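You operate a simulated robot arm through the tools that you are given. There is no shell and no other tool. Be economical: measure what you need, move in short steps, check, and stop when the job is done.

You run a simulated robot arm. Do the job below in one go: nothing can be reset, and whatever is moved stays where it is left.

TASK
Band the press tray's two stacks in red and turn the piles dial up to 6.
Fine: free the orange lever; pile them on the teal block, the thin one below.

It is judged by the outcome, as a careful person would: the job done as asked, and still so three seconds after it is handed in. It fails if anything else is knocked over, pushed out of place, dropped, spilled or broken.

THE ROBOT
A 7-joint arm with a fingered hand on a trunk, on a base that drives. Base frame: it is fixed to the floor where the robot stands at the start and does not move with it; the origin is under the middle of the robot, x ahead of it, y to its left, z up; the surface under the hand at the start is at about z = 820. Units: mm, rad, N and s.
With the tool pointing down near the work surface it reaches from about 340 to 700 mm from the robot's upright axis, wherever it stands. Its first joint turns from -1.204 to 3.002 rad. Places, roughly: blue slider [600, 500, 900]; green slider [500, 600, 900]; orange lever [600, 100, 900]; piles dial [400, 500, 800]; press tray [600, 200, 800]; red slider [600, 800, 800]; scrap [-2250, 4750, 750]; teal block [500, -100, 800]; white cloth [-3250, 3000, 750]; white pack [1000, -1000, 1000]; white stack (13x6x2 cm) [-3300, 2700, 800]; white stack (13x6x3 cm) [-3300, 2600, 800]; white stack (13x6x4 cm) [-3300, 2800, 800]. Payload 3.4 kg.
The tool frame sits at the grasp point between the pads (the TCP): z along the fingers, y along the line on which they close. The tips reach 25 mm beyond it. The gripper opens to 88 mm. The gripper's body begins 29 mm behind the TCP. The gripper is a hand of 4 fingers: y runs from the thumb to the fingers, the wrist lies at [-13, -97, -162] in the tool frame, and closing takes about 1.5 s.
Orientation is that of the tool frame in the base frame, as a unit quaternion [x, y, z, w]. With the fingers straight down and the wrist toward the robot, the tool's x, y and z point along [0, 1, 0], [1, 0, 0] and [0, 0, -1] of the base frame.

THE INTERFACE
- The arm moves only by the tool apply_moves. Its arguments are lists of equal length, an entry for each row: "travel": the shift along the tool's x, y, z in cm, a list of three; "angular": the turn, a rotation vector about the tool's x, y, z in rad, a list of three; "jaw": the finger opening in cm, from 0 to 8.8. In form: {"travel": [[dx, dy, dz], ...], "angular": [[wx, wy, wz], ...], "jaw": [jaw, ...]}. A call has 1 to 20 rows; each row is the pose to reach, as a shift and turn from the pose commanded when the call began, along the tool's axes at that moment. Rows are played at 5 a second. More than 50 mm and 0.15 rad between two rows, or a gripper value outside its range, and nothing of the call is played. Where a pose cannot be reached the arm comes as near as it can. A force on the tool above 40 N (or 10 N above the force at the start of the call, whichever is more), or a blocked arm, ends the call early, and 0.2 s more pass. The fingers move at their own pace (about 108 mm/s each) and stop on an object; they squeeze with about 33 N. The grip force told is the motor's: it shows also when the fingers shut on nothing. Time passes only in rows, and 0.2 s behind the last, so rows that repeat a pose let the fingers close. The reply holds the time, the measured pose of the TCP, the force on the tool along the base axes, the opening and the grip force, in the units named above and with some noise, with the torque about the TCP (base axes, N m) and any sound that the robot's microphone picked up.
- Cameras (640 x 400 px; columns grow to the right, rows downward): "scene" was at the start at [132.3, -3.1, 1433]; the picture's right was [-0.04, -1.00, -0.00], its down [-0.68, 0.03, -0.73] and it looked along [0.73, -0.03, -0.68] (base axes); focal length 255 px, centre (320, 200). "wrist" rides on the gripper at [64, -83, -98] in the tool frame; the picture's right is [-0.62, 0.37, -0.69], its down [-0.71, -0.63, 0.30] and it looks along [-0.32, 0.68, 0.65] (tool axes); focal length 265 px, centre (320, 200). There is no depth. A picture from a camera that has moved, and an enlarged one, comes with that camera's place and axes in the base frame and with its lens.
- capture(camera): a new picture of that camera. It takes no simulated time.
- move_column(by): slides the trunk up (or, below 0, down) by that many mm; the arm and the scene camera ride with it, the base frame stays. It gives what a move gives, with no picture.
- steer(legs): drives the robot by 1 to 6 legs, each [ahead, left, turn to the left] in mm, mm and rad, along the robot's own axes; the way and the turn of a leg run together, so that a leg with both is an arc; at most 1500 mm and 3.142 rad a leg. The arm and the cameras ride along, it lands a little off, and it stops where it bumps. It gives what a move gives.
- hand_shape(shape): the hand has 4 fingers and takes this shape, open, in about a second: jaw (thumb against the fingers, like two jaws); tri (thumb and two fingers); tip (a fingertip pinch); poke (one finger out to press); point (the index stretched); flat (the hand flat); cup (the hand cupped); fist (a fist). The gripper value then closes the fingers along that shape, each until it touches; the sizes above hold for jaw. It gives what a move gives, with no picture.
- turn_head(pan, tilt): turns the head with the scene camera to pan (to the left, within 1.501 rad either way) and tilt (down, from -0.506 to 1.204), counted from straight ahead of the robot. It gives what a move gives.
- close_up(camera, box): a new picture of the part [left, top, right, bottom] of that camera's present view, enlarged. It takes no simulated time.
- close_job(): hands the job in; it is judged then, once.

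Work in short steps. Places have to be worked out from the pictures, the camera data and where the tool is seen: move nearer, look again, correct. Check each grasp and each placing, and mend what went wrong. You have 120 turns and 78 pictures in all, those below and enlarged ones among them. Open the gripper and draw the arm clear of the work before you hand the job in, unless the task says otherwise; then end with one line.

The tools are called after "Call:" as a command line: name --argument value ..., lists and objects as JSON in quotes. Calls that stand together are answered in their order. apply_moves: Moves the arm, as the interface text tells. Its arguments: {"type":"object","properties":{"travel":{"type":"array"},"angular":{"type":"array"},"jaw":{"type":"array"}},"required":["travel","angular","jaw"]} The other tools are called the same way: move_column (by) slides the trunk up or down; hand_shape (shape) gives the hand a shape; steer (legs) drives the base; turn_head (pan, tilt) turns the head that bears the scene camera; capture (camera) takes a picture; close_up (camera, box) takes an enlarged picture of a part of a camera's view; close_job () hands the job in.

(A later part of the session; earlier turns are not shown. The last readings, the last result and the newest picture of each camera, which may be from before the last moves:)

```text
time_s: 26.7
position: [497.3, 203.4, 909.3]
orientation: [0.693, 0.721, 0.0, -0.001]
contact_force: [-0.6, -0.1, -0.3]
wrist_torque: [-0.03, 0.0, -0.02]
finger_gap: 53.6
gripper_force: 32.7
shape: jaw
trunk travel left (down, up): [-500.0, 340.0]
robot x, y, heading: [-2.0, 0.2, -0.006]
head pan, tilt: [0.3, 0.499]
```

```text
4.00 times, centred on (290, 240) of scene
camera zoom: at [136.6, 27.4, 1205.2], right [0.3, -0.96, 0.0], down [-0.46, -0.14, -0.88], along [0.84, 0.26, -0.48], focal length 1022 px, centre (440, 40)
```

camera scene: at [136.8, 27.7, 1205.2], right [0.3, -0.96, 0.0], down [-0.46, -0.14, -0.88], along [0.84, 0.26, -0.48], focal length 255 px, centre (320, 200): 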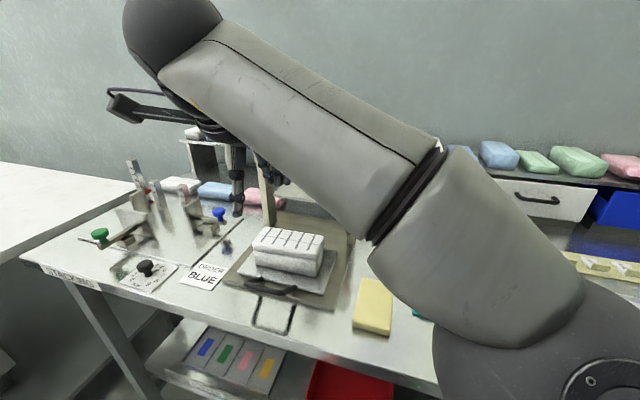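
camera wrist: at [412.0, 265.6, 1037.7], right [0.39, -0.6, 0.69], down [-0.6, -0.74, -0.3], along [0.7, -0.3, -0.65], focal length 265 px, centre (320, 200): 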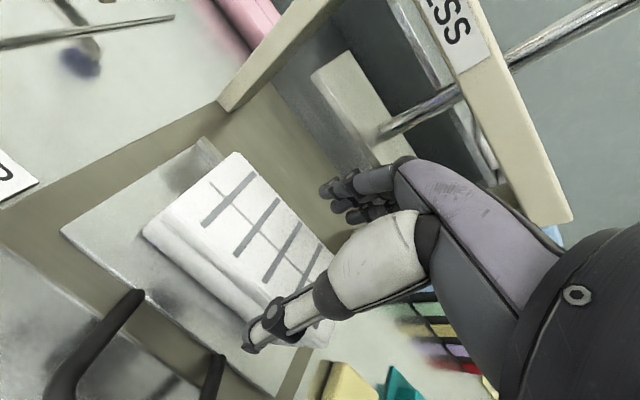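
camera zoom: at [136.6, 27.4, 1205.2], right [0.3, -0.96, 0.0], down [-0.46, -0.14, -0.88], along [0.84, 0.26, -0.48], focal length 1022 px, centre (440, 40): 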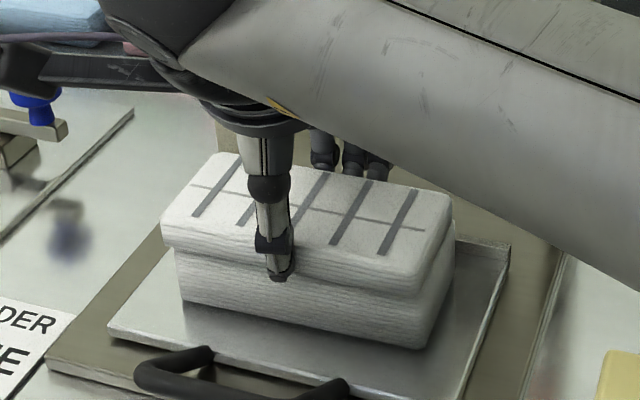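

Gripping at 54 mm, on the thin stack only. I'll lift.

Call:
apply_moves --travel '[[0, 0, -1], [0, 0, -2], [0, 0, -4], [0, 0, -7], [0, 0, -10], [0, 0, -10]]' --angular '[[0, 0, 0], [0, 0, 0], [0, 0, 0], [0, 0, 0], [0, 0, 0], [0, 0, 0]]' --jaw '[4, 4, 4, 4, 4, 4]'

Call:
capture --camera "scene"

```text
time_s: 28.1
position: [499.8, 198.8, 1009.6]
orientation: [0.696, 0.718, 0.0, -0.005]
contact_force: [0.7, 0.0, -0.3]
wrist_torque: [0.03, -0.01, 0.01]
finger_gap: 53.4
gripper_force: 32.7
shape: jaw
trunk travel left (down, up): [-500.0, 340.0]
robot x, y, heading: [0.0, 0.2, -0.001]
head pan, tilt: [0.3, 0.499]
```

```text
36 pictures are left
camera scene: at [136.6, 27.5, 1205.2], right [0.3, -0.96, 0.0], down [-0.46, -0.14, -0.88], along [0.84, 0.26, -0.48], focal length 255 px, centre (320, 200)
```

scene: 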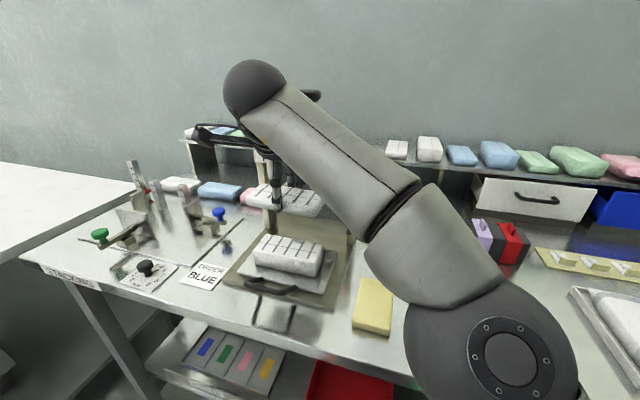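

The thin stack is lifted cleanly and the thick one stays put. The teal block's pads centre on about (511,-122), tops near z=845. I'll carry it above there.

Call:
apply_moves --travel '[[-4, 0, 0], [-8, 0, 0], [-12, 0, 0], [-16, 0, 0], [-20, 0, 0], [-24, 0, 0], [-28, 0, 0], [-31, 0, 0], [-32.6, 0, 2], [-32.6, 0, 5], [-32.6, 0, 8], [-32.6, 0, 8], [-32.6, 0, 8]]' --angular '[[0, 0, 0], [0, 0, 0], [0, 0, 0.01], [0, 0, 0.02], [0, 0, 0.03], [0, 0, 0.04], [0, 0, 0.04], [0, 0, 0.04], [0, 0, 0.04], [0, 0, 0.04], [0, 0, 0.04], [0, 0, 0.04], [0, 0, 0.04]]' --jaw '[4, 4, 4, 4, 4, 4, 4, 4, 4, 4, 4, 4, 4]'

Call:
turn_head --pan 0.0 --tilt 0.5

Call:
capture --camera "scene"

Call:
capture --camera "wrist"

```text
time_s: 30.9
position: [508.9, -121.5, 928.2]
orientation: [0.707, 0.708, 0.0, 0.002]
contact_force: [-0.2, -0.1, 0.1]
wrist_torque: [0.02, 0.0, 0.01]
finger_gap: 53.3
gripper_force: 33.0
shape: jaw
trunk travel left (down, up): [-500.0, 340.0]
robot x, y, heading: [0.3, -3.3, 0.003]
head pan, tilt: [0.3, 0.499]
```

```text
time_s: 31.7
position: [510.4, -121.9, 927.8]
orientation: [0.707, 0.707, 0.0, 0.0]
contact_force: [0.1, -0.7, 0.0]
wrist_torque: [-0.04, -0.02, 0.04]
finger_gap: 53.2
gripper_force: 33.3
shape: jaw
trunk travel left (down, up): [-500.0, 340.0]
robot x, y, heading: [-3.7, 3.0, 0.0]
head pan, tilt: [0.0, 0.499]
```

```text
35 pictures are left
camera scene: at [140.6, 0.5, 1205.2], right [0.0, -1.0, 0.0], down [-0.48, 0.0, -0.88], along [0.88, 0.0, -0.48], focal length 255 px, centre (320, 200)
```

scene: 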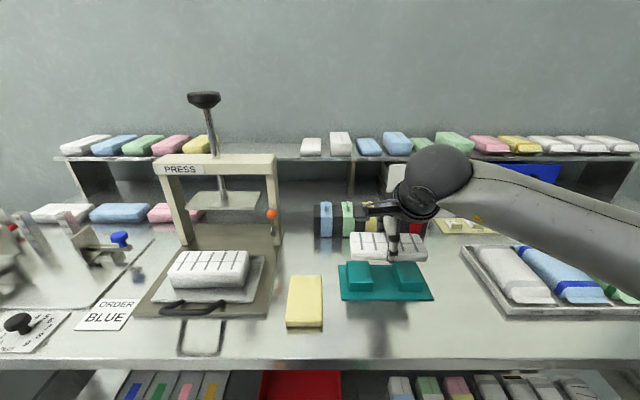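

```text
34 pictures are left
camera wrist: at [426.1, -56.6, 1027.1], right [0.37, -0.62, 0.69], down [-0.63, -0.71, -0.3], along [0.68, -0.32, -0.65], focal length 265 px, centre (320, 200)
```

wrist: 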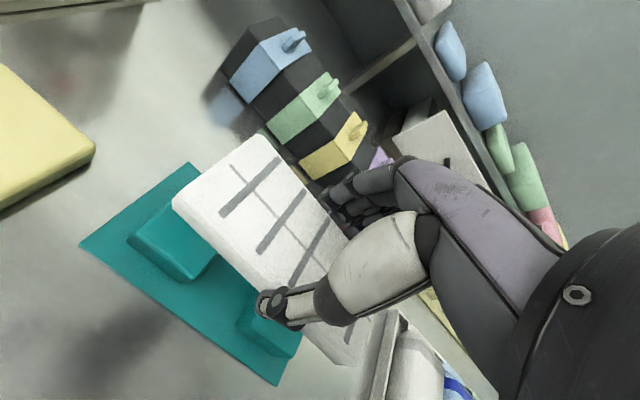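

Lateral alignment looks right. I'll zoom in to check the fore-aft alignment before lowering.

Call:
close_up --camera "scene" --box '[310, 190, 470, 320]'

```text
3.08 times, centred on (390, 255) of scene
camera zoom: at [140.6, 0.5, 1205.2], right [0.0, -1.0, 0.0], down [-0.48, 0.0, -0.88], along [0.88, 0.0, -0.48], focal length 786 px, centre (105, 31)
```

zoom: 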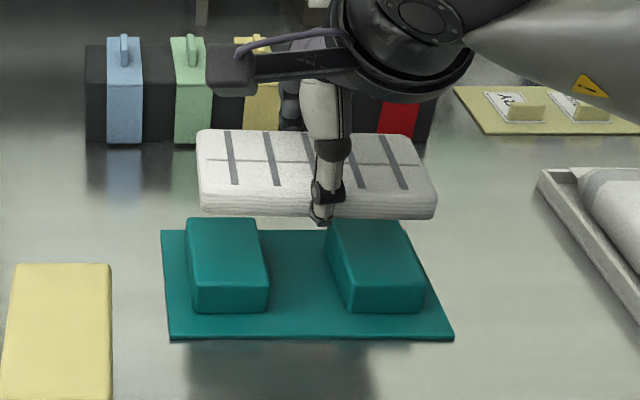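

Alignment is good: pads x 481–540, y −52 to −193, and the slab centred at −122. I'll lower to just above contact.

Call:
apply_moves --travel '[[0, 0, 2], [0, 0, 4], [0, 0, 5.2], [0, 0, 5.6], [0, 0, 5.6]]' --angular '[[0, 0, 0], [0, 0, 0], [0, 0, 0], [0, 0, 0], [0, 0, 0]]' --jaw '[4, 4, 4, 4, 4]'

Call:
close_up --camera "scene" --box '[330, 220, 450, 320]'

```text
time_s: 32.9
position: [509.2, -122.6, 876.5]
orientation: [0.707, 0.707, 0.004, 0.004]
contact_force: [6.3, -1.3, 25.8]
wrist_torque: [-0.09, 0.0, 0.05]
finger_gap: 53.2
gripper_force: 33.0
shape: jaw
trunk travel left (down, up): [-500.0, 340.0]
robot x, y, heading: [-3.1, 0.1, -0.001]
head pan, tilt: [0.0, 0.499]
```

```text
4.00 times, centred on (390, 270) of scene
camera zoom: at [138.3, 0.8, 1205.9], right [0.0, -1.0, 0.0], down [-0.48, 0.0, -0.88], along [0.88, 0.0, -0.48], focal length 1022 px, centre (40, -80)
```

zoom: 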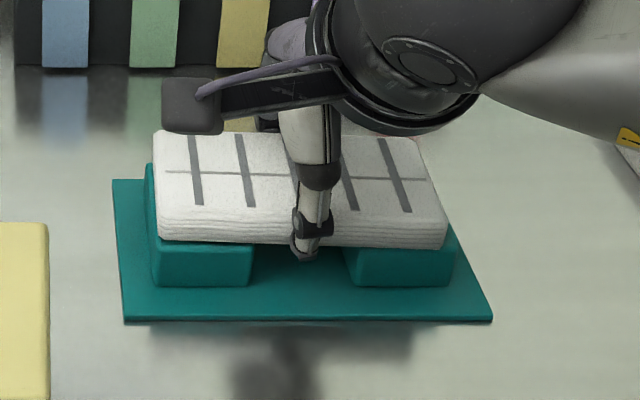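

It is resting on both pads with light contact. I'll ease off, open and rise.

Call:
apply_moves --travel '[[0, 0, -0.3], [0, 0, -0.3], [0, 0, -0.3], [0, 0, -0.3], [0, 0, -3], [0, 0, -7], [0, 0, -11], [0, 0, -14]]' --angular '[[0, 0, 0], [0, 0, 0], [0, 0, 0], [0, 0, 0], [0, 0, 0], [0, 0, 0], [0, 0, 0], [0, 0, 0]]' --jaw '[4, 7, 8.8, 8.8, 8.8, 8.8, 8.8, 8.8]'

Call:
close_up --camera "scene" --box '[330, 220, 450, 320]'

Call:
close_up --camera "scene" --box '[130, 220, 290, 330]'

```text
time_s: 34.7
position: [510.4, -120.7, 1012.8]
orientation: [0.707, 0.707, 0.0, 0.0]
contact_force: [0.4, -0.5, 0.6]
wrist_torque: [0.0, -0.01, 0.02]
finger_gap: 87.7
gripper_force: 0.0
shape: jaw
trunk travel left (down, up): [-500.0, 340.0]
robot x, y, heading: [-1.1, -2.8, -0.001]
head pan, tilt: [0.0, 0.499]
```

```text
4.00 times, centred on (390, 270) of scene
camera zoom: at [140.5, 0.6, 1205.2], right [0.0, -1.0, 0.0], down [-0.48, 0.0, -0.88], along [0.88, 0.0, -0.48], focal length 1022 px, centre (40, -80)
```

zoom: 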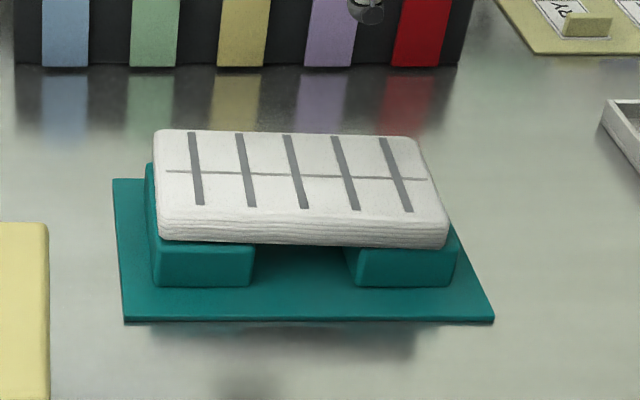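

```text
3.64 times, centred on (210, 275) of scene
camera zoom: at [140.5, 0.6, 1205.2], right [0.0, -1.0, 0.0], down [-0.48, 0.0, -0.88], along [0.88, 0.0, -0.48], focal length 929 px, centre (720, -73)
```

zoom: 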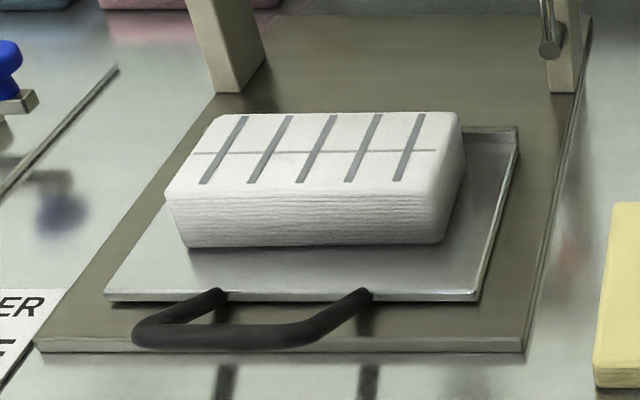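

The thin stack sits squarely on the pads. The thick stack's top is centred at about (502,204), top z≈878, with no yaw. I'll go over it, descend and grip.

Call:
apply_moves --travel '[[4, -0.1, 0], [8, -0.2, 0], [12, -0.3, 0], [16, -0.4, 0], [20, -0.5, 0], [24, -0.6, 0], [28, -0.75, 0], [31, -0.85, 2], [32.5, -0.85, 5], [32.5, -0.85, 8], [32.5, -0.85, 8], [32.5, -0.85, 11], [32.5, -0.85, 14], [32.5, -0.85, 14], [32.5, -0.85, 14], [32.5, -0.85, 14], [32.5, -0.85, 14], [32.5, -0.85, 14]]' --angular '[[0, 0, 0], [0, 0, 0], [0, 0, 0], [0, 0, 0], [0, 0, 0], [0, 0, 0], [0, 0, 0], [0, 0, 0], [0, 0, 0], [0, 0, 0], [0, 0, 0], [0, 0, 0], [0, 0, 0], [0, 0, 0], [0, 0, 0], [0, 0, 0], [0, 0, 0], [0, 0, 0]]' --jaw '[8.8, 8.8, 8.8, 8.8, 8.8, 8.8, 8.8, 8.8, 8.8, 8.8, 8.8, 8.8, 8.8, 8.8, 5, 4, 4, 4]'

Call:
close_up --camera "scene" --box '[130, 220, 290, 330]'

```text
time_s: 38.5
position: [500.8, 203.6, 872.2]
orientation: [0.707, 0.707, 0.0, 0.0]
contact_force: [0.1, 0.1, 0.1]
wrist_torque: [-0.01, 0.03, 0.0]
finger_gap: 53.6
gripper_force: 32.9
shape: jaw
trunk travel left (down, up): [-500.0, 340.0]
robot x, y, heading: [1.0, 0.8, -0.004]
head pan, tilt: [0.0, 0.499]
```

```text
3.64 times, centred on (210, 275) of scene
camera zoom: at [140.7, 0.5, 1205.2], right [0.0, -1.0, 0.0], down [-0.48, 0.0, -0.88], along [0.88, 0.0, -0.48], focal length 929 px, centre (720, -73)
```

zoom: 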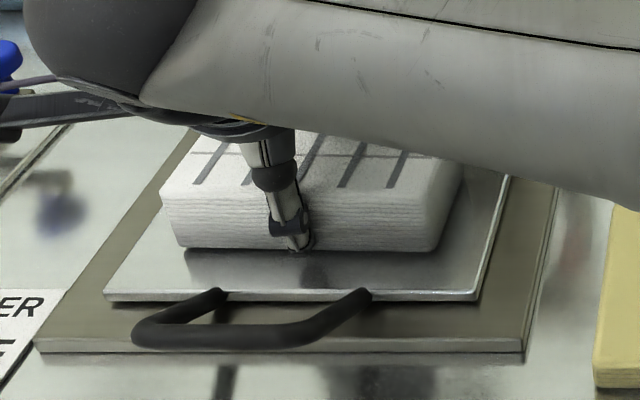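

Gripped at 54 mm. I'll lift, carry the thick stack over the thin one, and stop about 1 cm above.

Call:
apply_moves --travel '[[0, 0, -2], [0, 0, -6], [0, 0, -10], [0, 0, -14], [-4, 0.1, -14], [-8, 0.2, -14], [-12, 0.3, -14], [-16, 0.4, -14], [-20, 0.5, -14], [-24, 0.6, -14], [-28, 0.7, -14], [-31, 0.8, -13], [-32.6, 0.85, -10], [-32.6, 0.85, -7], [-32.6, 0.85, -5], [-32.6, 0.85, -5]]' --angular '[[0, 0, 0], [0, 0, 0], [0, 0, 0], [0, 0, 0], [0, 0, 0], [0, 0, 0], [0, 0, 0], [0, 0, 0], [0, 0, 0], [0, 0, 0], [0, 0, 0.01], [0, 0, 0.02], [0, 0, 0.02], [0, 0, 0.02], [0, 0, 0.02], [0, 0, 0.02]]' --jaw '[4, 4, 4, 4, 4, 4, 4, 4, 4, 4, 4, 4, 4, 4, 4, 4]'

Call:
close_up --camera "scene" --box '[310, 200, 470, 320]'

```text
time_s: 41.9
position: [510.4, -123.7, 922.5]
orientation: [0.715, 0.699, 0.0, -0.001]
contact_force: [0.5, -0.7, 0.3]
wrist_torque: [-0.02, 0.01, 0.02]
finger_gap: 53.3
gripper_force: 32.9
shape: jaw
trunk travel left (down, up): [-500.0, 340.0]
robot x, y, heading: [-1.2, -4.0, -0.002]
head pan, tilt: [0.0, 0.499]
```

```text
3.33 times, centred on (390, 260) of scene
camera zoom: at [140.6, 0.4, 1205.2], right [0.0, -1.0, 0.0], down [-0.48, 0.0, -0.88], along [0.88, 0.0, -0.48], focal length 851 px, centre (87, 0)
```

zoom: 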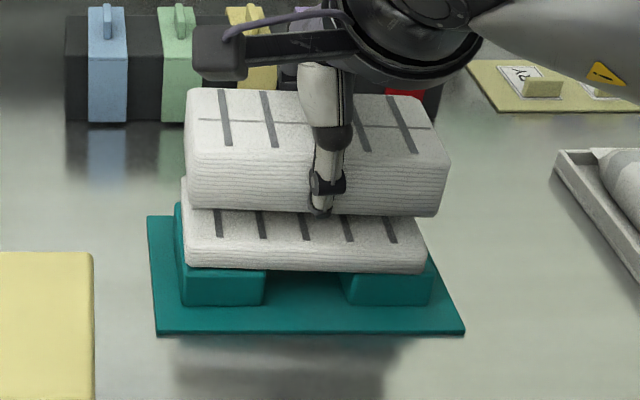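

Alignment is within a few mm. I'll nudge 2 mm right and lower until contact.

Call:
apply_moves --travel '[[-0.2, 0, 1], [-0.2, 0, 1.8], [-0.2, 0, 2.2], [-0.2, 0, 2.5], [-0.2, 0, 2.5]]' --angular '[[0, 0, 0], [0, 0, 0], [0, 0, 0], [0, 0, 0], [0, 0, 0]]' --jaw '[4, 4, 4, 4, 4]'

Call:
close_up --camera "scene" --box '[310, 200, 470, 320]'

```text
time_s: 43.1
position: [509.7, -124.3, 900.1]
orientation: [0.715, 0.699, 0.002, 0.002]
contact_force: [4.0, -0.5, 17.4]
wrist_torque: [-0.06, -0.07, 0.04]
finger_gap: 52.9
gripper_force: 33.4
shape: jaw
trunk travel left (down, up): [-500.0, 340.0]
robot x, y, heading: [1.3, 4.9, 0.007]
head pan, tilt: [0.0, 0.499]
```

```text
3.33 times, centred on (390, 260) of scene
camera zoom: at [139.1, 0.8, 1205.7], right [0.0, -1.0, 0.0], down [-0.48, 0.0, -0.88], along [0.88, 0.0, -0.48], focal length 851 px, centre (87, 0)
```

zoom: 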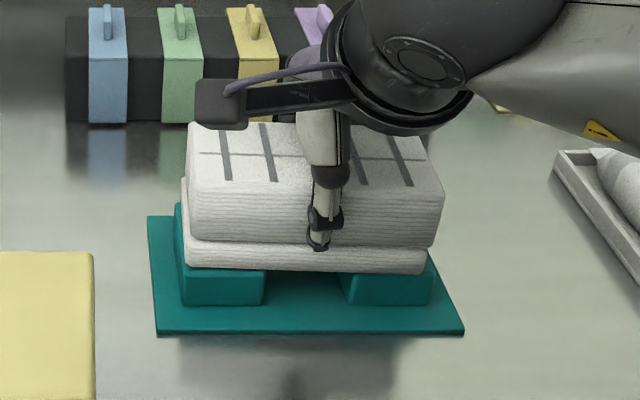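

It's in contact on the thin stack. I'll ease off, release and rise.

Call:
apply_moves --travel '[[0, 0, -0.2], [0, 0, -0.2], [0, 0, -0.2], [0, 0, -0.2], [0, 0, -3], [0, 0, -7], [0, 0, -11], [4, -3, -13]]' --angular '[[0, 0, 0], [0, 0, 0], [0, 0, 0], [0, 0, 0], [0, 0, 0], [0, 0, 0], [0, 0, 0], [0, 0, -0.02]]' --jaw '[4, 7, 8.8, 8.8, 8.8, 8.8, 8.8, 8.8]'

Call:
close_up --camera "scene" --box '[310, 190, 470, 320]'

Call:
capture --camera "wrist"

```text
refused: row 8 steps farther than a row can; nothing moved
```

```text
3.08 times, centred on (390, 255) of scene
camera zoom: at [139.1, 0.8, 1205.7], right [0.0, -1.0, 0.0], down [-0.48, 0.0, -0.88], along [0.88, 0.0, -0.48], focal length 786 px, centre (105, 31)
```

zoom: 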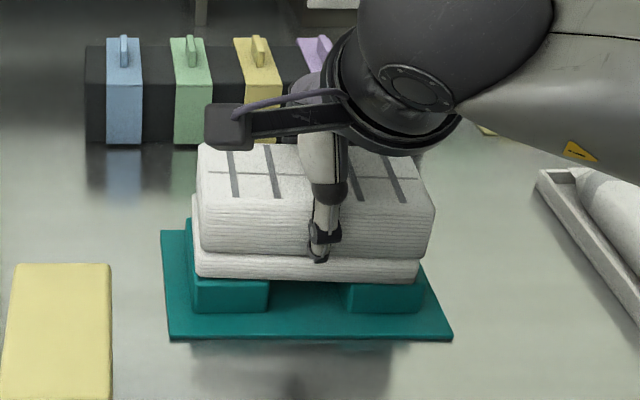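

```text
25 pictures are left
camera wrist: at [426.4, -58.2, 998.4], right [0.35, -0.63, 0.69], down [-0.64, -0.7, -0.31], along [0.68, -0.34, -0.65], focal length 265 px, centre (320, 200)
```

wrist: 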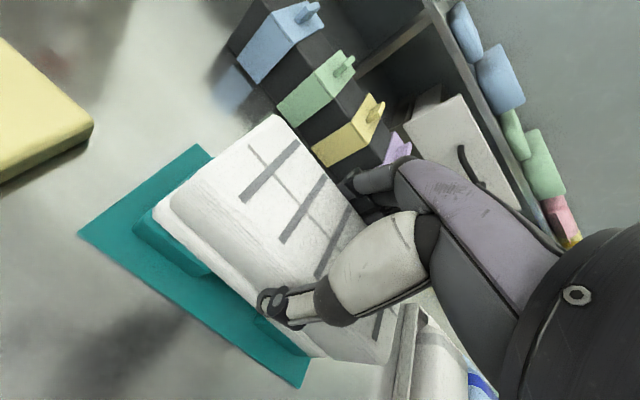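

The last row's step was too large, so nothing moved. I'll redo the release with smaller steps, ending a bit left so both cameras see the red band.

Call:
apply_moves --travel '[[0, 0, -0.2], [0, 0, -0.2], [0, 0, -0.2], [0, 0, -0.2], [0, 0, -3], [0, 0, -7], [0, 0, -10], [3, 0, -12.5], [6, 0, -14], [9, 0, -14], [9, 0, -14]]' --angular '[[0, 0, 0], [0, 0, 0], [0, 0, 0], [0, 0, 0], [0, 0, 0], [0, 0, 0], [0, 0, 0], [0, 0, -0.02], [0, 0, -0.02], [0, 0, -0.02], [0, 0, -0.02]]' --jaw '[4, 7, 8.8, 8.8, 8.8, 8.8, 8.8, 8.8, 8.8, 8.8, 8.8]'

Call:
close_up --camera "scene" --box '[310, 180, 470, 300]'

Call:
capture --camera "wrist"

```text
time_s: 45.5
position: [511.7, -34.3, 1037.6]
orientation: [0.707, 0.708, 0.0, 0.0]
contact_force: [0.0, -0.7, 0.1]
wrist_torque: [0.03, 0.01, 0.01]
finger_gap: 87.4
gripper_force: 0.1
shape: jaw
trunk travel left (down, up): [-500.0, 340.0]
robot x, y, heading: [-0.2, 0.1, 0.002]
head pan, tilt: [0.0, 0.499]
```

```text
3.33 times, centred on (390, 240) of scene
camera zoom: at [140.6, 0.2, 1205.2], right [0.0, -1.0, 0.0], down [-0.48, 0.0, -0.88], along [0.88, 0.0, -0.48], focal length 851 px, centre (87, 67)
```

zoom: 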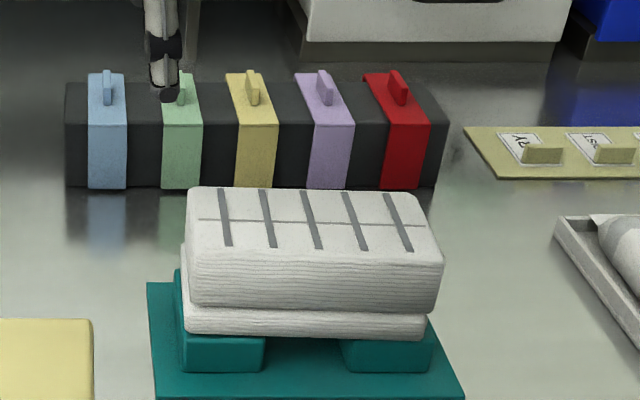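

```text
23 pictures are left
camera wrist: at [427.4, 30.4, 1136.9], right [0.37, -0.62, 0.69], down [-0.63, -0.71, -0.3], along [0.68, -0.32, -0.65], focal length 265 px, centre (320, 200)
```

wrist: 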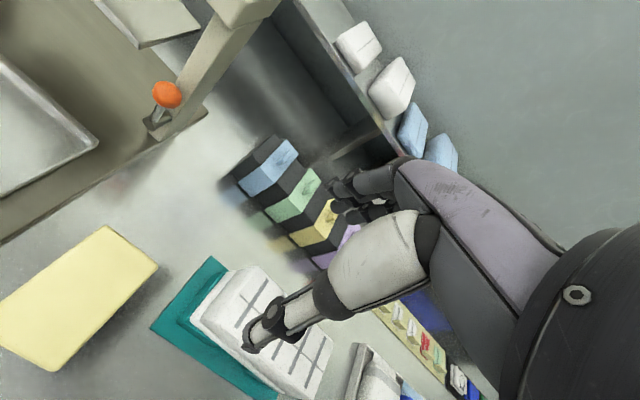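

The pile is good. The red band is around (695,-235), beyond reach from here. I'll drive right 180 mm and forward 60 mm with the arm high.

Call:
steer --legs '[[0, -180, 0], [60, 0, 0]]'

Call:
turn_head --pan 0.0 --tilt 0.6

Call:
capture --camera "scene"

```text
time_s: 47.6
position: [572.1, -213.6, 1037.2]
orientation: [0.707, 0.708, 0.0, 0.0]
contact_force: [0.7, -0.9, 0.0]
wrist_torque: [0.0, 0.01, -0.02]
finger_gap: 87.5
gripper_force: 0.1
shape: jaw
trunk travel left (down, up): [-500.0, 340.0]
robot x, y, heading: [56.5, -180.0, 0.001]
head pan, tilt: [0.0, 0.499]
```

```text
time_s: 48.3
position: [571.3, -213.0, 1037.0]
orientation: [0.706, 0.708, -0.001, 0.0]
contact_force: [0.2, 0.5, -0.1]
wrist_torque: [-0.03, -0.03, 0.0]
finger_gap: 87.8
gripper_force: 0.1
shape: jaw
trunk travel left (down, up): [-500.0, 340.0]
robot x, y, heading: [60.8, -178.9, 0.001]
head pan, tilt: [0.0, 0.6]
```

```text
22 pictures are left
camera scene: at [198.1, -179.7, 1196.2], right [0.0, -1.0, 0.0], down [-0.56, 0.0, -0.83], along [0.83, 0.0, -0.56], focal length 255 px, centre (320, 200)
```

scene: 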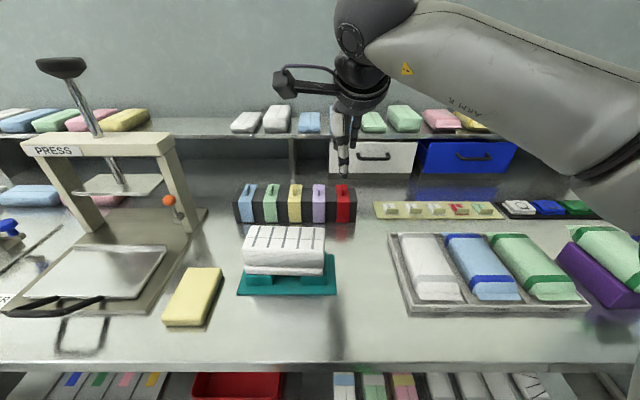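

Call:
close_up --camera "scene" --box '[290, 160, 390, 235]'

Call:
close_up --camera "wrist" --box '[120, 80, 360, 260]'

```text
5.33 times, centred on (340, 198) of scene
camera zoom: at [198.1, -179.7, 1196.2], right [0.0, -1.0, 0.0], down [-0.56, 0.0, -0.83], along [0.83, 0.0, -0.56], focal length 1362 px, centre (213, 213)
```

zoom: 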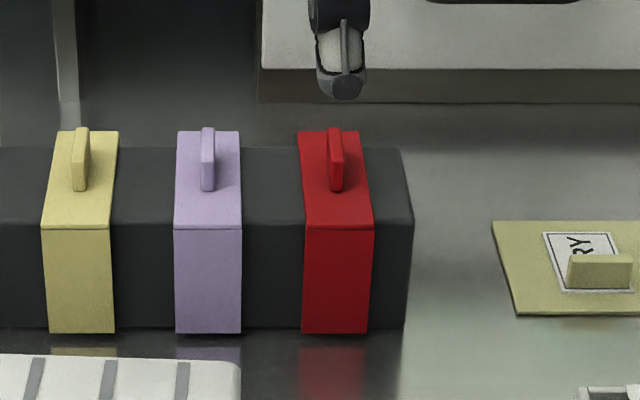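

```text
2.22 times, centred on (240, 170) of wrist
camera zoom: at [487.5, -149.4, 1136.8], right [0.37, -0.62, 0.69], down [-0.63, -0.72, -0.3], along [0.68, -0.32, -0.65], focal length 590 px, centre (498, 267)
```

zoom: 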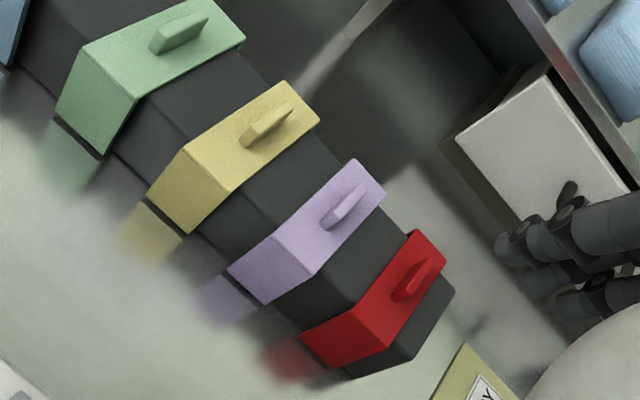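

The red band's tab is about (694,-232), z 875–895, thin in y. I'll turn the hand −90° so the jaw closes on the tab's flat sides, with the wrist toward the right.

Call:
apply_moves --travel '[[0, 0, 0], [0, 0, 0], [0, 0, 0], [0, 0, 0], [0, 0, 0], [0, 0, 0], [0, 0, 0], [0, 0, 0], [0, 0, 0], [0, 0, 0], [0, 0, 0], [0, 0, 0]]' --angular '[[0, 0, -0.14], [0, 0, -0.28], [0, 0, -0.42], [0, 0, -0.56], [0, 0, -0.7], [0, 0, -0.84], [0, 0, -0.98], [0, 0, -1.12], [0, 0, -1.26], [0, 0, -1.4], [0, 0, -1.5708], [0, 0, -1.5708]]' --jaw '[6, 5, 4, 4, 4, 4, 4, 4, 4, 4, 4, 4]'

```text
refused: row 11 steps farther than a row can; nothing moved
```

The last step was too big, so I'll spread the turn evenly.

Call:
apply_moves --travel '[[0, 0, 0], [0, 0, 0], [0, 0, 0], [0, 0, 0], [0, 0, 0], [0, 0, 0], [0, 0, 0], [0, 0, 0], [0, 0, 0], [0, 0, 0], [0, 0, 0], [0, 0, 0]]' --angular '[[0, 0, -0.143], [0, 0, -0.286], [0, 0, -0.429], [0, 0, -0.571], [0, 0, -0.714], [0, 0, -0.857], [0, 0, -1.0], [0, 0, -1.143], [0, 0, -1.286], [0, 0, -1.428], [0, 0, -1.5708], [0, 0, -1.5708]]' --jaw '[6, 5, 4, 4, 4, 4, 4, 4, 4, 4, 4, 4]'

```text
time_s: 50.9
position: [368.6, -162.6, 1030.2]
orientation: [0.0, 1.0, 0.0, -0.001]
contact_force: [-1.0, 0.2, -0.1]
wrist_torque: [-0.01, 0.03, 0.0]
finger_gap: 40.2
gripper_force: 0.1
shape: jaw
out of reach, approached as far as the arm can: row 6, 7, 8, 9, 10, 11, 12
trunk travel left (down, up): [-500.0, 340.0]
robot x, y, heading: [61.2, -176.0, 0.002]
head pan, tilt: [0.0, 0.6]
```

That orientation isn't reachable here. I'll turn back and try the opposite quarter turn, with the wrist to the left.

Call:
apply_moves --travel '[[0, 0, 0], [0, 0, 0], [0, 0, 0], [0, 0, 0], [0, 0, 0], [0, 0, 0], [0, 0, 0], [0, 0, 0], [0, 0, 0], [0, 0, 0], [0, 0, 0], [0, 0, 0]]' --angular '[[0, 0, 0.143], [0, 0, 0.286], [0, 0, 0.429], [0, 0, 0.571], [0, 0, 0.714], [0, 0, 0.857], [0, 0, 1.0], [0, 0, 1.143], [0, 0, 1.286], [0, 0, 1.428], [0, 0, 1.5708], [0, 0, 1.5708]]' --jaw '[4, 4, 4, 4, 4, 4, 4, 4, 4, 4, 4, 4]'

Call:
apply_moves --travel '[[0, 0, 0], [0, 0, 0], [0, 0, 0], [0, 0, 0], [0, 0, 0], [0, 0, 0], [0, 0, 0], [0, 0, 0], [0, 0, 0], [0, 0, 0], [0, 0, 0], [0, 0, 0]]' --angular '[[0, 0, 0.143], [0, 0, 0.286], [0, 0, 0.429], [0, 0, 0.571], [0, 0, 0.714], [0, 0, 0.857], [0, 0, 1.0], [0, 0, 1.143], [0, 0, 1.286], [0, 0, 1.428], [0, 0, 1.5708], [0, 0, 1.5708]]' --jaw '[4, 4, 4, 4, 4, 4, 4, 4, 4, 4, 4, 4]'

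```text
time_s: 53.5
position: [369.8, -163.5, 1028.7]
orientation: [0.708, 0.706, 0.0, 0.0]
contact_force: [0.3, 0.1, -0.1]
wrist_torque: [0.02, 0.01, -0.03]
finger_gap: 40.3
gripper_force: 0.0
shape: jaw
trunk travel left (down, up): [-500.0, 340.0]
robot x, y, heading: [61.6, -181.0, 0.002]
head pan, tilt: [0.0, 0.6]
```

```text
time_s: 56.1
position: [391.1, -176.8, 999.6]
orientation: [0.999, -0.01, -0.009, -0.035]
contact_force: [0.7, 0.2, -0.2]
wrist_torque: [-0.03, -0.01, 0.02]
finger_gap: 40.2
gripper_force: 0.1
shape: jaw
out of reach, approached as far as the arm can: row 9, 10, 11, 12
trunk travel left (down, up): [-500.0, 340.0]
robot x, y, heading: [58.9, -180.3, 0.008]
head pan, tilt: [0.0, 0.6]
```

Neither quarter turn is workable here. I'll go back to the standard orientation and grip the tab lengthwise, closing along x across its ~20 mm, which is well within reach.

Call:
apply_moves --travel '[[0, 0, 0], [0, 0, 0], [0, 0, 0], [0, 0, 0], [0, 0, 0], [0, 0, 0], [0, 0, 0], [0, 0, 0], [0, 0, 0], [0, 0, 0], [0, 0, 0], [0, 0, 0]]' --angular '[[0, 0, -0.143], [0, 0, -0.286], [0, 0, -0.429], [0, 0, -0.571], [0, 0, -0.714], [0, 0, -0.857], [0, 0, -1.0], [0, 0, -1.143], [0, 0, -1.286], [0, 0, -1.428], [0, 0, -1.5708], [0, 0, -1.5708]]' --jaw '[4, 4, 4, 4, 4, 4, 4, 4, 4, 4, 4, 4]'

```text
time_s: 58.7
position: [384.8, -166.5, 993.4]
orientation: [0.706, 0.708, -0.001, 0.0]
contact_force: [-0.2, 0.0, -0.4]
wrist_torque: [0.02, 0.01, 0.01]
finger_gap: 40.2
gripper_force: 0.0
shape: jaw
trunk travel left (down, up): [-500.0, 340.0]
robot x, y, heading: [63.6, -183.8, -0.0]
head pan, tilt: [0.0, 0.6]
```

Orientation is restored. I'll move above the red tab.

Call:
apply_moves --travel '[[-0.9, 4, -2], [-1.8, 8, -2], [-2.7, 12, -2], [-3.6, 16, -2], [-4.5, 20, -1], [-5.4, 24, 0], [-6, 28, 1], [-6.55, 30.9, 3], [-6.55, 30.9, 4.5], [-6.55, 30.9, 4.5], [-6.55, 30.9, 4.5]]' --angular '[[0, 0, 0], [0, 0, 0], [0, 0, 0], [0, 0, 0], [0, 0, 0], [0, 0, 0], [0, 0, 0], [0, 0, 0], [0, 0, 0], [0, 0, 0], [0, 0, 0]]' --jaw '[5, 5, 5, 5, 5, 5, 5, 5, 5, 5, 5]'

Call:
close_up --camera "wrist" --box '[180, 100, 420, 340]'

Call:
close_up --camera "scene" --box '[280, 150, 400, 240]'

```text
time_s: 61.1
position: [695.5, -229.9, 949.6]
orientation: [0.707, 0.708, 0.0, 0.0]
contact_force: [0.3, 0.3, 0.5]
wrist_torque: [0.0, 0.01, -0.04]
finger_gap: 49.8
gripper_force: 0.1
shape: jaw
trunk travel left (down, up): [-500.0, 340.0]
robot x, y, heading: [56.6, -177.8, 0.003]
head pan, tilt: [0.0, 0.6]
```

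```text
1.67 times, centred on (300, 220) of wrist
camera zoom: at [610.7, -164.8, 1048.1], right [0.37, -0.62, 0.69], down [-0.63, -0.72, -0.3], along [0.68, -0.32, -0.65], focal length 442 px, centre (353, 167)
```

zoom: 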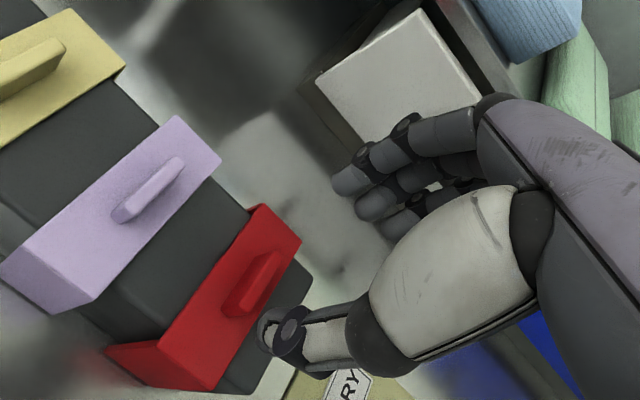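

```text
4.44 times, centred on (340, 195) of scene
camera zoom: at [198.2, -179.7, 1196.1], right [0.0, -1.0, 0.0], down [-0.56, 0.0, -0.83], along [0.83, 0.0, -0.56], focal length 1135 px, centre (231, 222)
```

zoom: 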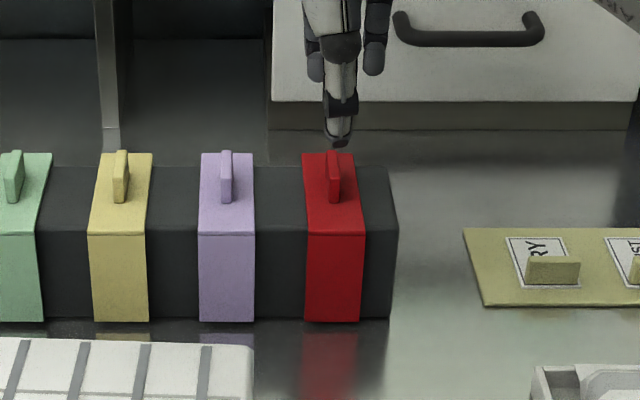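

The hand is aligned with the tab. I'll lower so the tips stop just above the band's top, then close.

Call:
apply_moves --travel '[[-0.1, -0.2, 2], [-0.1, -0.2, 4.2], [-0.1, -0.2, 4.2], [-0.1, -0.2, 4.2], [-0.1, -0.2, 4.2], [-0.1, -0.2, 4.2], [-0.1, -0.2, 4.2]]' --angular '[[0, 0, 0], [0, 0, 0], [0, 0, 0], [0, 0, 0], [0, 0, 0], [0, 0, 0], [0, 0, 0]]' --jaw '[5, 5, 5, 0.5, 0.5, 0.5, 0.5]'

Call:
close_up --camera "scene" --box '[290, 160, 390, 235]'

```text
time_s: 62.7
position: [689.0, -230.3, 908.6]
orientation: [0.706, 0.708, 0.0, 0.0]
contact_force: [-25.1, 3.0, -5.7]
wrist_torque: [0.08, 0.47, -0.17]
finger_gap: 9.7
gripper_force: 33.2
shape: jaw
trunk travel left (down, up): [-500.0, 340.0]
robot x, y, heading: [60.9, -182.7, -0.001]
head pan, tilt: [0.0, 0.6]
```

```text
5.33 times, centred on (340, 198) of scene
camera zoom: at [193.5, -179.0, 1196.6], right [0.0, -1.0, 0.0], down [-0.56, 0.0, -0.83], along [0.83, 0.0, -0.56], focal length 1362 px, centre (213, 213)
```

zoom: 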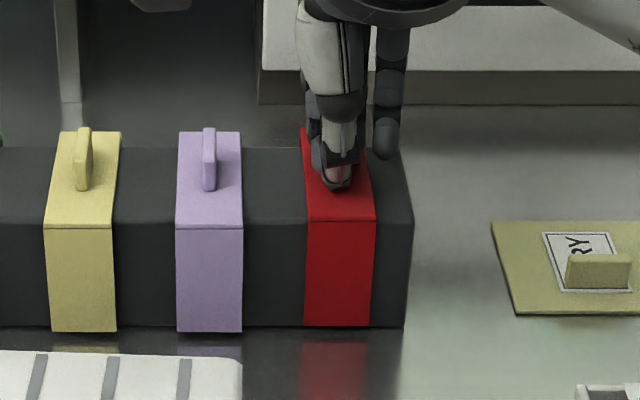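

The tab is gripped, but the arm is being pulled 5 mm toward −x. I'll relax by that amount and lift slowly.

Call:
apply_moves --travel '[[0, -0.4, 0], [0, -0.4, -0.5], [0, -0.4, -1.5], [0, -0.4, -2.5]]' --angular '[[0, 0, 0], [0, 0, 0], [0, 0, 0], [0, 0, 0]]' --jaw '[0.5, 0.5, 0.5, 0.5]'

Call:
close_up --camera "scene" --box '[280, 145, 400, 235]'

```text
time_s: 63.7
position: [689.9, -231.4, 933.2]
orientation: [0.707, 0.707, 0.002, 0.0]
contact_force: [0.8, 0.5, -1.4]
wrist_torque: [0.04, 0.02, 0.04]
finger_gap: 8.3
gripper_force: 33.1
shape: jaw
trunk travel left (down, up): [-500.0, 340.0]
robot x, y, heading: [58.2, -181.3, 0.003]
head pan, tilt: [0.0, 0.6]
```

```text
4.44 times, centred on (340, 190) of scene
camera zoom: at [199.6, -179.7, 1196.1], right [0.0, -1.0, 0.0], down [-0.57, 0.0, -0.82], along [0.82, 0.0, -0.57], focal length 1135 px, centre (231, 244)
```

zoom: 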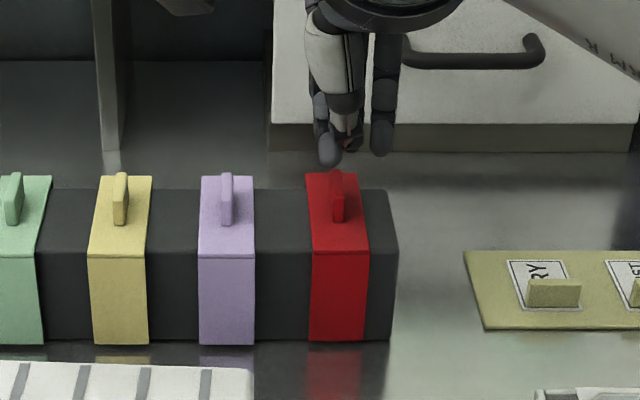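

The grip slipped off and the band is still on its holder. The +90° turn nearly worked earlier but was attempted too close in, so I'll rise and try it farther out.

Call:
apply_moves --travel '[[0, 0, -3], [0, -1, -6], [0, -3, -8], [0, -6, -8], [0, -6, -8], [0, -6, -8], [0, -6, -8], [0, -6, -8], [0, -6, -8], [0, -6, -8], [0, -6, -8], [0, -6, -8], [0, -6, -8], [0, -6, -8], [0, -6, -8], [0, -6, -8]]' --angular '[[0, 0, 0], [0, 0, 0], [0, 0, 0], [0, 0, 0.143], [0, 0, 0.286], [0, 0, 0.429], [0, 0, 0.571], [0, 0, 0.714], [0, 0, 0.857], [0, 0, 1.0], [0, 0, 1.143], [0, 0, 1.286], [0, 0, 1.428], [0, 0, 1.5708], [0, 0, 1.5708], [0, 0, 1.5708]]' --jaw '[2, 3, 4, 4, 4, 4, 4, 4, 4, 4, 4, 4, 4, 4, 4, 4]'

```text
time_s: 67.1
position: [605.9, -228.1, 1005.7]
orientation: [0.998, 0.07, -0.002, 0.0]
contact_force: [0.0, -0.5, -0.1]
wrist_torque: [0.01, -0.01, 0.01]
finger_gap: 39.6
gripper_force: 0.1
shape: jaw
out of reach, approached as far as the arm can: row 12, 13, 14, 15, 16
trunk travel left (down, up): [-500.0, 340.0]
robot x, y, heading: [60.3, -182.0, 0.005]
head pan, tilt: [0.0, 0.6]
```

Only about 0.14 rad short of a full quarter turn here. Turning the base 0.2 rad to the right supplies the rest; the arm is high and clear.

Call:
steer --legs '[[0, 0, -0.2]]'

```text
time_s: 68.2
position: [585.4, -335.8, 1007.0]
orientation: [1.0, -0.031, 0.0, 0.001]
contact_force: [-1.2, 0.1, -0.4]
wrist_torque: [-0.01, -0.02, 0.01]
finger_gap: 39.7
gripper_force: 0.1
shape: jaw
trunk travel left (down, up): [-500.0, 340.0]
robot x, y, heading: [59.3, -179.4, -0.201]
head pan, tilt: [0.0, 0.6]
```

Orientation is now very near the wanted one. I'll move above the tab at this height and read the pose.

Call:
apply_moves --travel '[[2.5, -2.8, 0], [5, -5.5, 0], [7.5, -8.3, 0], [9.9, -11.1, 0], [9.9, -11.1, 0], [9.9, -11.1, 0]]' --angular '[[0, 0, -0.02], [0, 0, -0.04], [0, 0, -0.062], [0, 0, -0.062], [0, 0, -0.062], [0, 0, -0.062]]' --jaw '[4, 4, 4, 4, 4, 4]'

```text
time_s: 69.6
position: [601.1, -297.1, 967.0]
orientation: [1.0, -0.006, -0.005, -0.004]
contact_force: [0.5, 0.2, 0.2]
wrist_torque: [0.0, 0.02, 0.0]
finger_gap: 40.0
gripper_force: 0.1
shape: jaw
out of reach, approached as far as the arm can: row 1, 2, 3, 4, 5, 6
trunk travel left (down, up): [-500.0, 340.0]
robot x, y, heading: [59.6, -176.2, -0.198]
head pan, tilt: [0.0, 0.6]
```

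Out of reach at that extension. I'll bring the base 60 mm closer to the bench and retry.

Call:
steer --legs '[[60, 12, 0]]'

Call:
apply_moves --travel '[[0, 0, 0], [1.5, -3, 0], [3, -6, 0], [3, -6.5, 0], [3, -6.5, 0]]' --angular '[[0, 0, 0], [0, 0, 0], [0, 0, 0], [0, 0, 0], [0, 0, 0]]' --jaw '[4, 4, 4, 4, 4]'

```text
time_s: 70.6
position: [661.4, -296.1, 970.0]
orientation: [1.0, -0.006, -0.004, -0.005]
contact_force: [0.7, 0.6, -1.0]
wrist_torque: [-0.01, 0.0, -0.02]
finger_gap: 40.0
gripper_force: 0.0
shape: jaw
trunk travel left (down, up): [-500.0, 340.0]
robot x, y, heading: [120.8, -181.8, -0.198]
head pan, tilt: [0.0, 0.6]
```

```text
time_s: 71.8
position: [657.8, -280.4, 955.0]
orientation: [1.0, -0.018, -0.007, -0.014]
contact_force: [-0.1, -0.6, 0.5]
wrist_torque: [-0.01, -0.01, 0.01]
finger_gap: 39.9
gripper_force: 0.0
shape: jaw
out of reach, approached as far as the arm can: row 2, 3, 4, 5
trunk travel left (down, up): [-500.0, 340.0]
robot x, y, heading: [123.9, -178.8, -0.204]
head pan, tilt: [0.0, 0.6]
```

Moving left is what the arm can't do in this posture, but the base can. I'll drive the base the remaining (+33, +49) mm, holding the arm posture.

Call:
steer --legs '[[23, 55, 0]]'

Call:
capture --camera "wrist"

```text
time_s: 72.8
position: [691.3, -231.2, 957.1]
orientation: [1.0, -0.017, -0.005, -0.016]
contact_force: [-0.1, 1.2, -0.4]
wrist_torque: [-0.03, -0.02, -0.01]
finger_gap: 39.9
gripper_force: 0.1
shape: jaw
trunk travel left (down, up): [-500.0, 340.0]
robot x, y, heading: [153.3, -132.5, -0.196]
head pan, tilt: [0.0, 0.6]
```

```text
15 pictures are left
camera wrist: at [758.7, -152.0, 1058.7], right [-0.63, -0.37, 0.69], down [-0.7, 0.66, -0.28], along [-0.35, -0.65, -0.67], focal length 265 px, centre (320, 200)
```

wrist: 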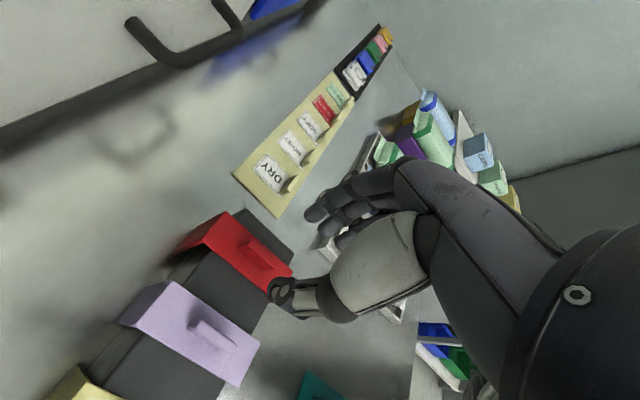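

The hand is right over the tab with the jaw closing across its flats. I'll lower with the trunk to keep this posture.

Call:
move_column --by -53

Call:
close_up --camera "wrist" --box '[160, 160, 360, 340]'

```text
time_s: 73.7
position: [692.4, -234.4, 905.6]
orientation: [1.0, -0.019, -0.005, -0.018]
contact_force: [-1.2, -0.2, -0.8]
wrist_torque: [0.01, -0.01, -0.04]
finger_gap: 39.9
gripper_force: 0.1
shape: jaw
trunk travel left (down, up): [-447.0, 393.0]
robot x, y, heading: [151.1, -132.1, -0.2]
head pan, tilt: [0.0, 0.6]
```

```text
2.22 times, centred on (260, 250) of wrist
camera zoom: at [759.1, -156.8, 1006.7], right [-0.63, -0.37, 0.69], down [-0.69, 0.67, -0.27], along [-0.36, -0.65, -0.68], focal length 590 px, centre (453, 89)
```

zoom: 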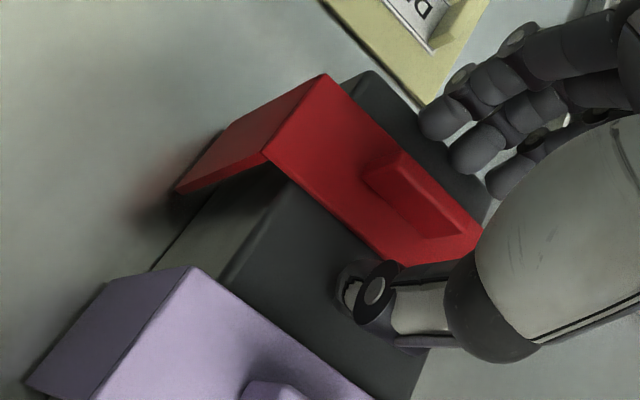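

The tab lies between thumb and fingers, centred at about (695,-232). I'll close on it.

Call:
apply_moves --travel '[[0, 0, 0], [0, 0, 0], [0, 0, 0], [0, 0, 0], [0, 0, 0]]' --angular '[[0, 0, 0], [0, 0, 0], [0, 0, 0], [0, 0, 0], [0, 0, 0]]' --jaw '[0, 0, 0, 0, 0]'

Call:
move_column --by 25

Call:
capture --camera "wrist"

```text
time_s: 74.9
position: [690.4, -234.5, 905.6]
orientation: [1.0, -0.02, -0.005, -0.02]
contact_force: [0.4, -0.1, 0.1]
wrist_torque: [0.01, -0.05, 0.04]
finger_gap: 10.7
gripper_force: 33.5
shape: jaw
trunk travel left (down, up): [-447.0, 393.0]
robot x, y, heading: [154.4, -134.2, -0.201]
head pan, tilt: [0.0, 0.6]
```

```text
time_s: 75.6
position: [691.2, -234.0, 931.4]
orientation: [1.0, -0.02, -0.005, -0.019]
contact_force: [0.7, -0.7, 0.3]
wrist_torque: [0.03, -0.04, -0.01]
finger_gap: 10.6
gripper_force: 32.8
shape: jaw
trunk travel left (down, up): [-472.0, 368.0]
robot x, y, heading: [149.9, -132.4, -0.204]
head pan, tilt: [0.0, 0.6]
```

```text
13 pictures are left
camera wrist: at [759.1, -157.0, 1032.1], right [-0.63, -0.37, 0.68], down [-0.69, 0.67, -0.27], along [-0.36, -0.65, -0.68], focal length 265 px, centre (320, 200)
```

wrist: 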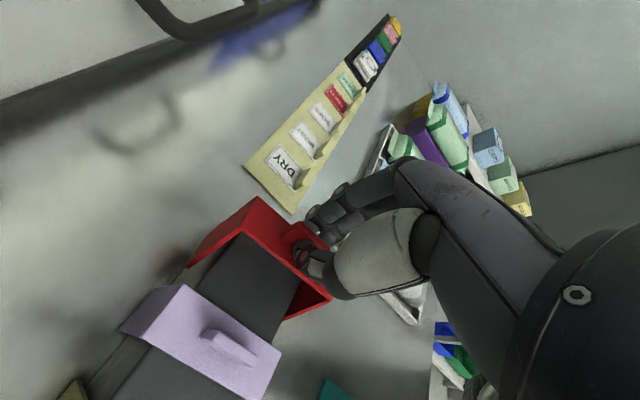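

The red band is off its holder and firmly held (10.6 mm). I'll raise it with the trunk, then drive the base to bring it over the pile at about (512,-122), matching the pile's slight yaw.

Call:
move_column --by 110

Call:
steer --legs '[[0, 0, -0.04], [-203, 86, 0]]'

Call:
turn_head --pan 0.24 --tilt 0.65

Call:
capture --camera "scene"

```text
time_s: 77.0
position: [690.2, -233.4, 1041.0]
orientation: [1.0, -0.02, -0.005, -0.019]
contact_force: [-0.3, -0.4, -0.9]
wrist_torque: [0.0, 0.01, -0.03]
finger_gap: 10.7
gripper_force: 33.3
shape: jaw
trunk travel left (down, up): [-582.0, 258.0]
robot x, y, heading: [154.6, -130.2, -0.197]
head pan, tilt: [0.0, 0.6]
```

```text
time_s: 79.1
position: [508.9, -122.7, 1041.2]
orientation: [0.999, -0.039, -0.004, -0.019]
contact_force: [-1.4, 0.6, -1.3]
wrist_torque: [0.02, -0.01, -0.02]
finger_gap: 10.6
gripper_force: 32.9
shape: jaw
trunk travel left (down, up): [-582.0, 258.0]
robot x, y, heading: [-21.0, 3.1, -0.239]
head pan, tilt: [0.0, 0.6]
```

```text
time_s: 79.9
position: [509.9, -123.4, 1040.8]
orientation: [0.999, -0.04, -0.004, -0.019]
contact_force: [1.0, 0.0, -0.3]
wrist_torque: [0.0, 0.0, 0.01]
finger_gap: 10.7
gripper_force: 33.2
shape: jaw
trunk travel left (down, up): [-582.0, 258.0]
robot x, y, heading: [-22.0, 4.4, -0.242]
head pan, tilt: [0.241, 0.649]
```

```text
12 pictures are left
camera scene: at [112.6, -9.4, 1273.9], right [0.0, -1.0, 0.0], down [-0.6, 0.0, -0.8], along [0.8, 0.0, -0.6], focal length 255 px, centre (320, 200)
```

scene: 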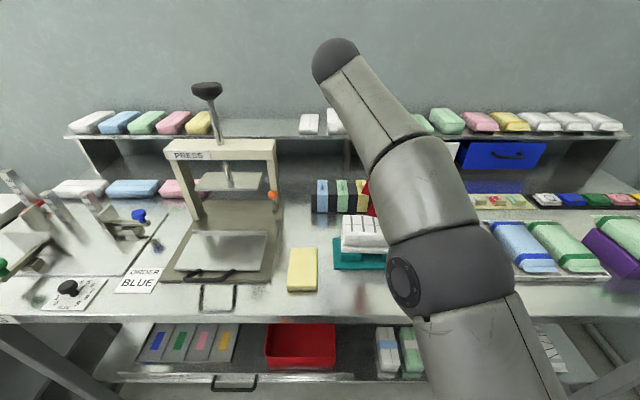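

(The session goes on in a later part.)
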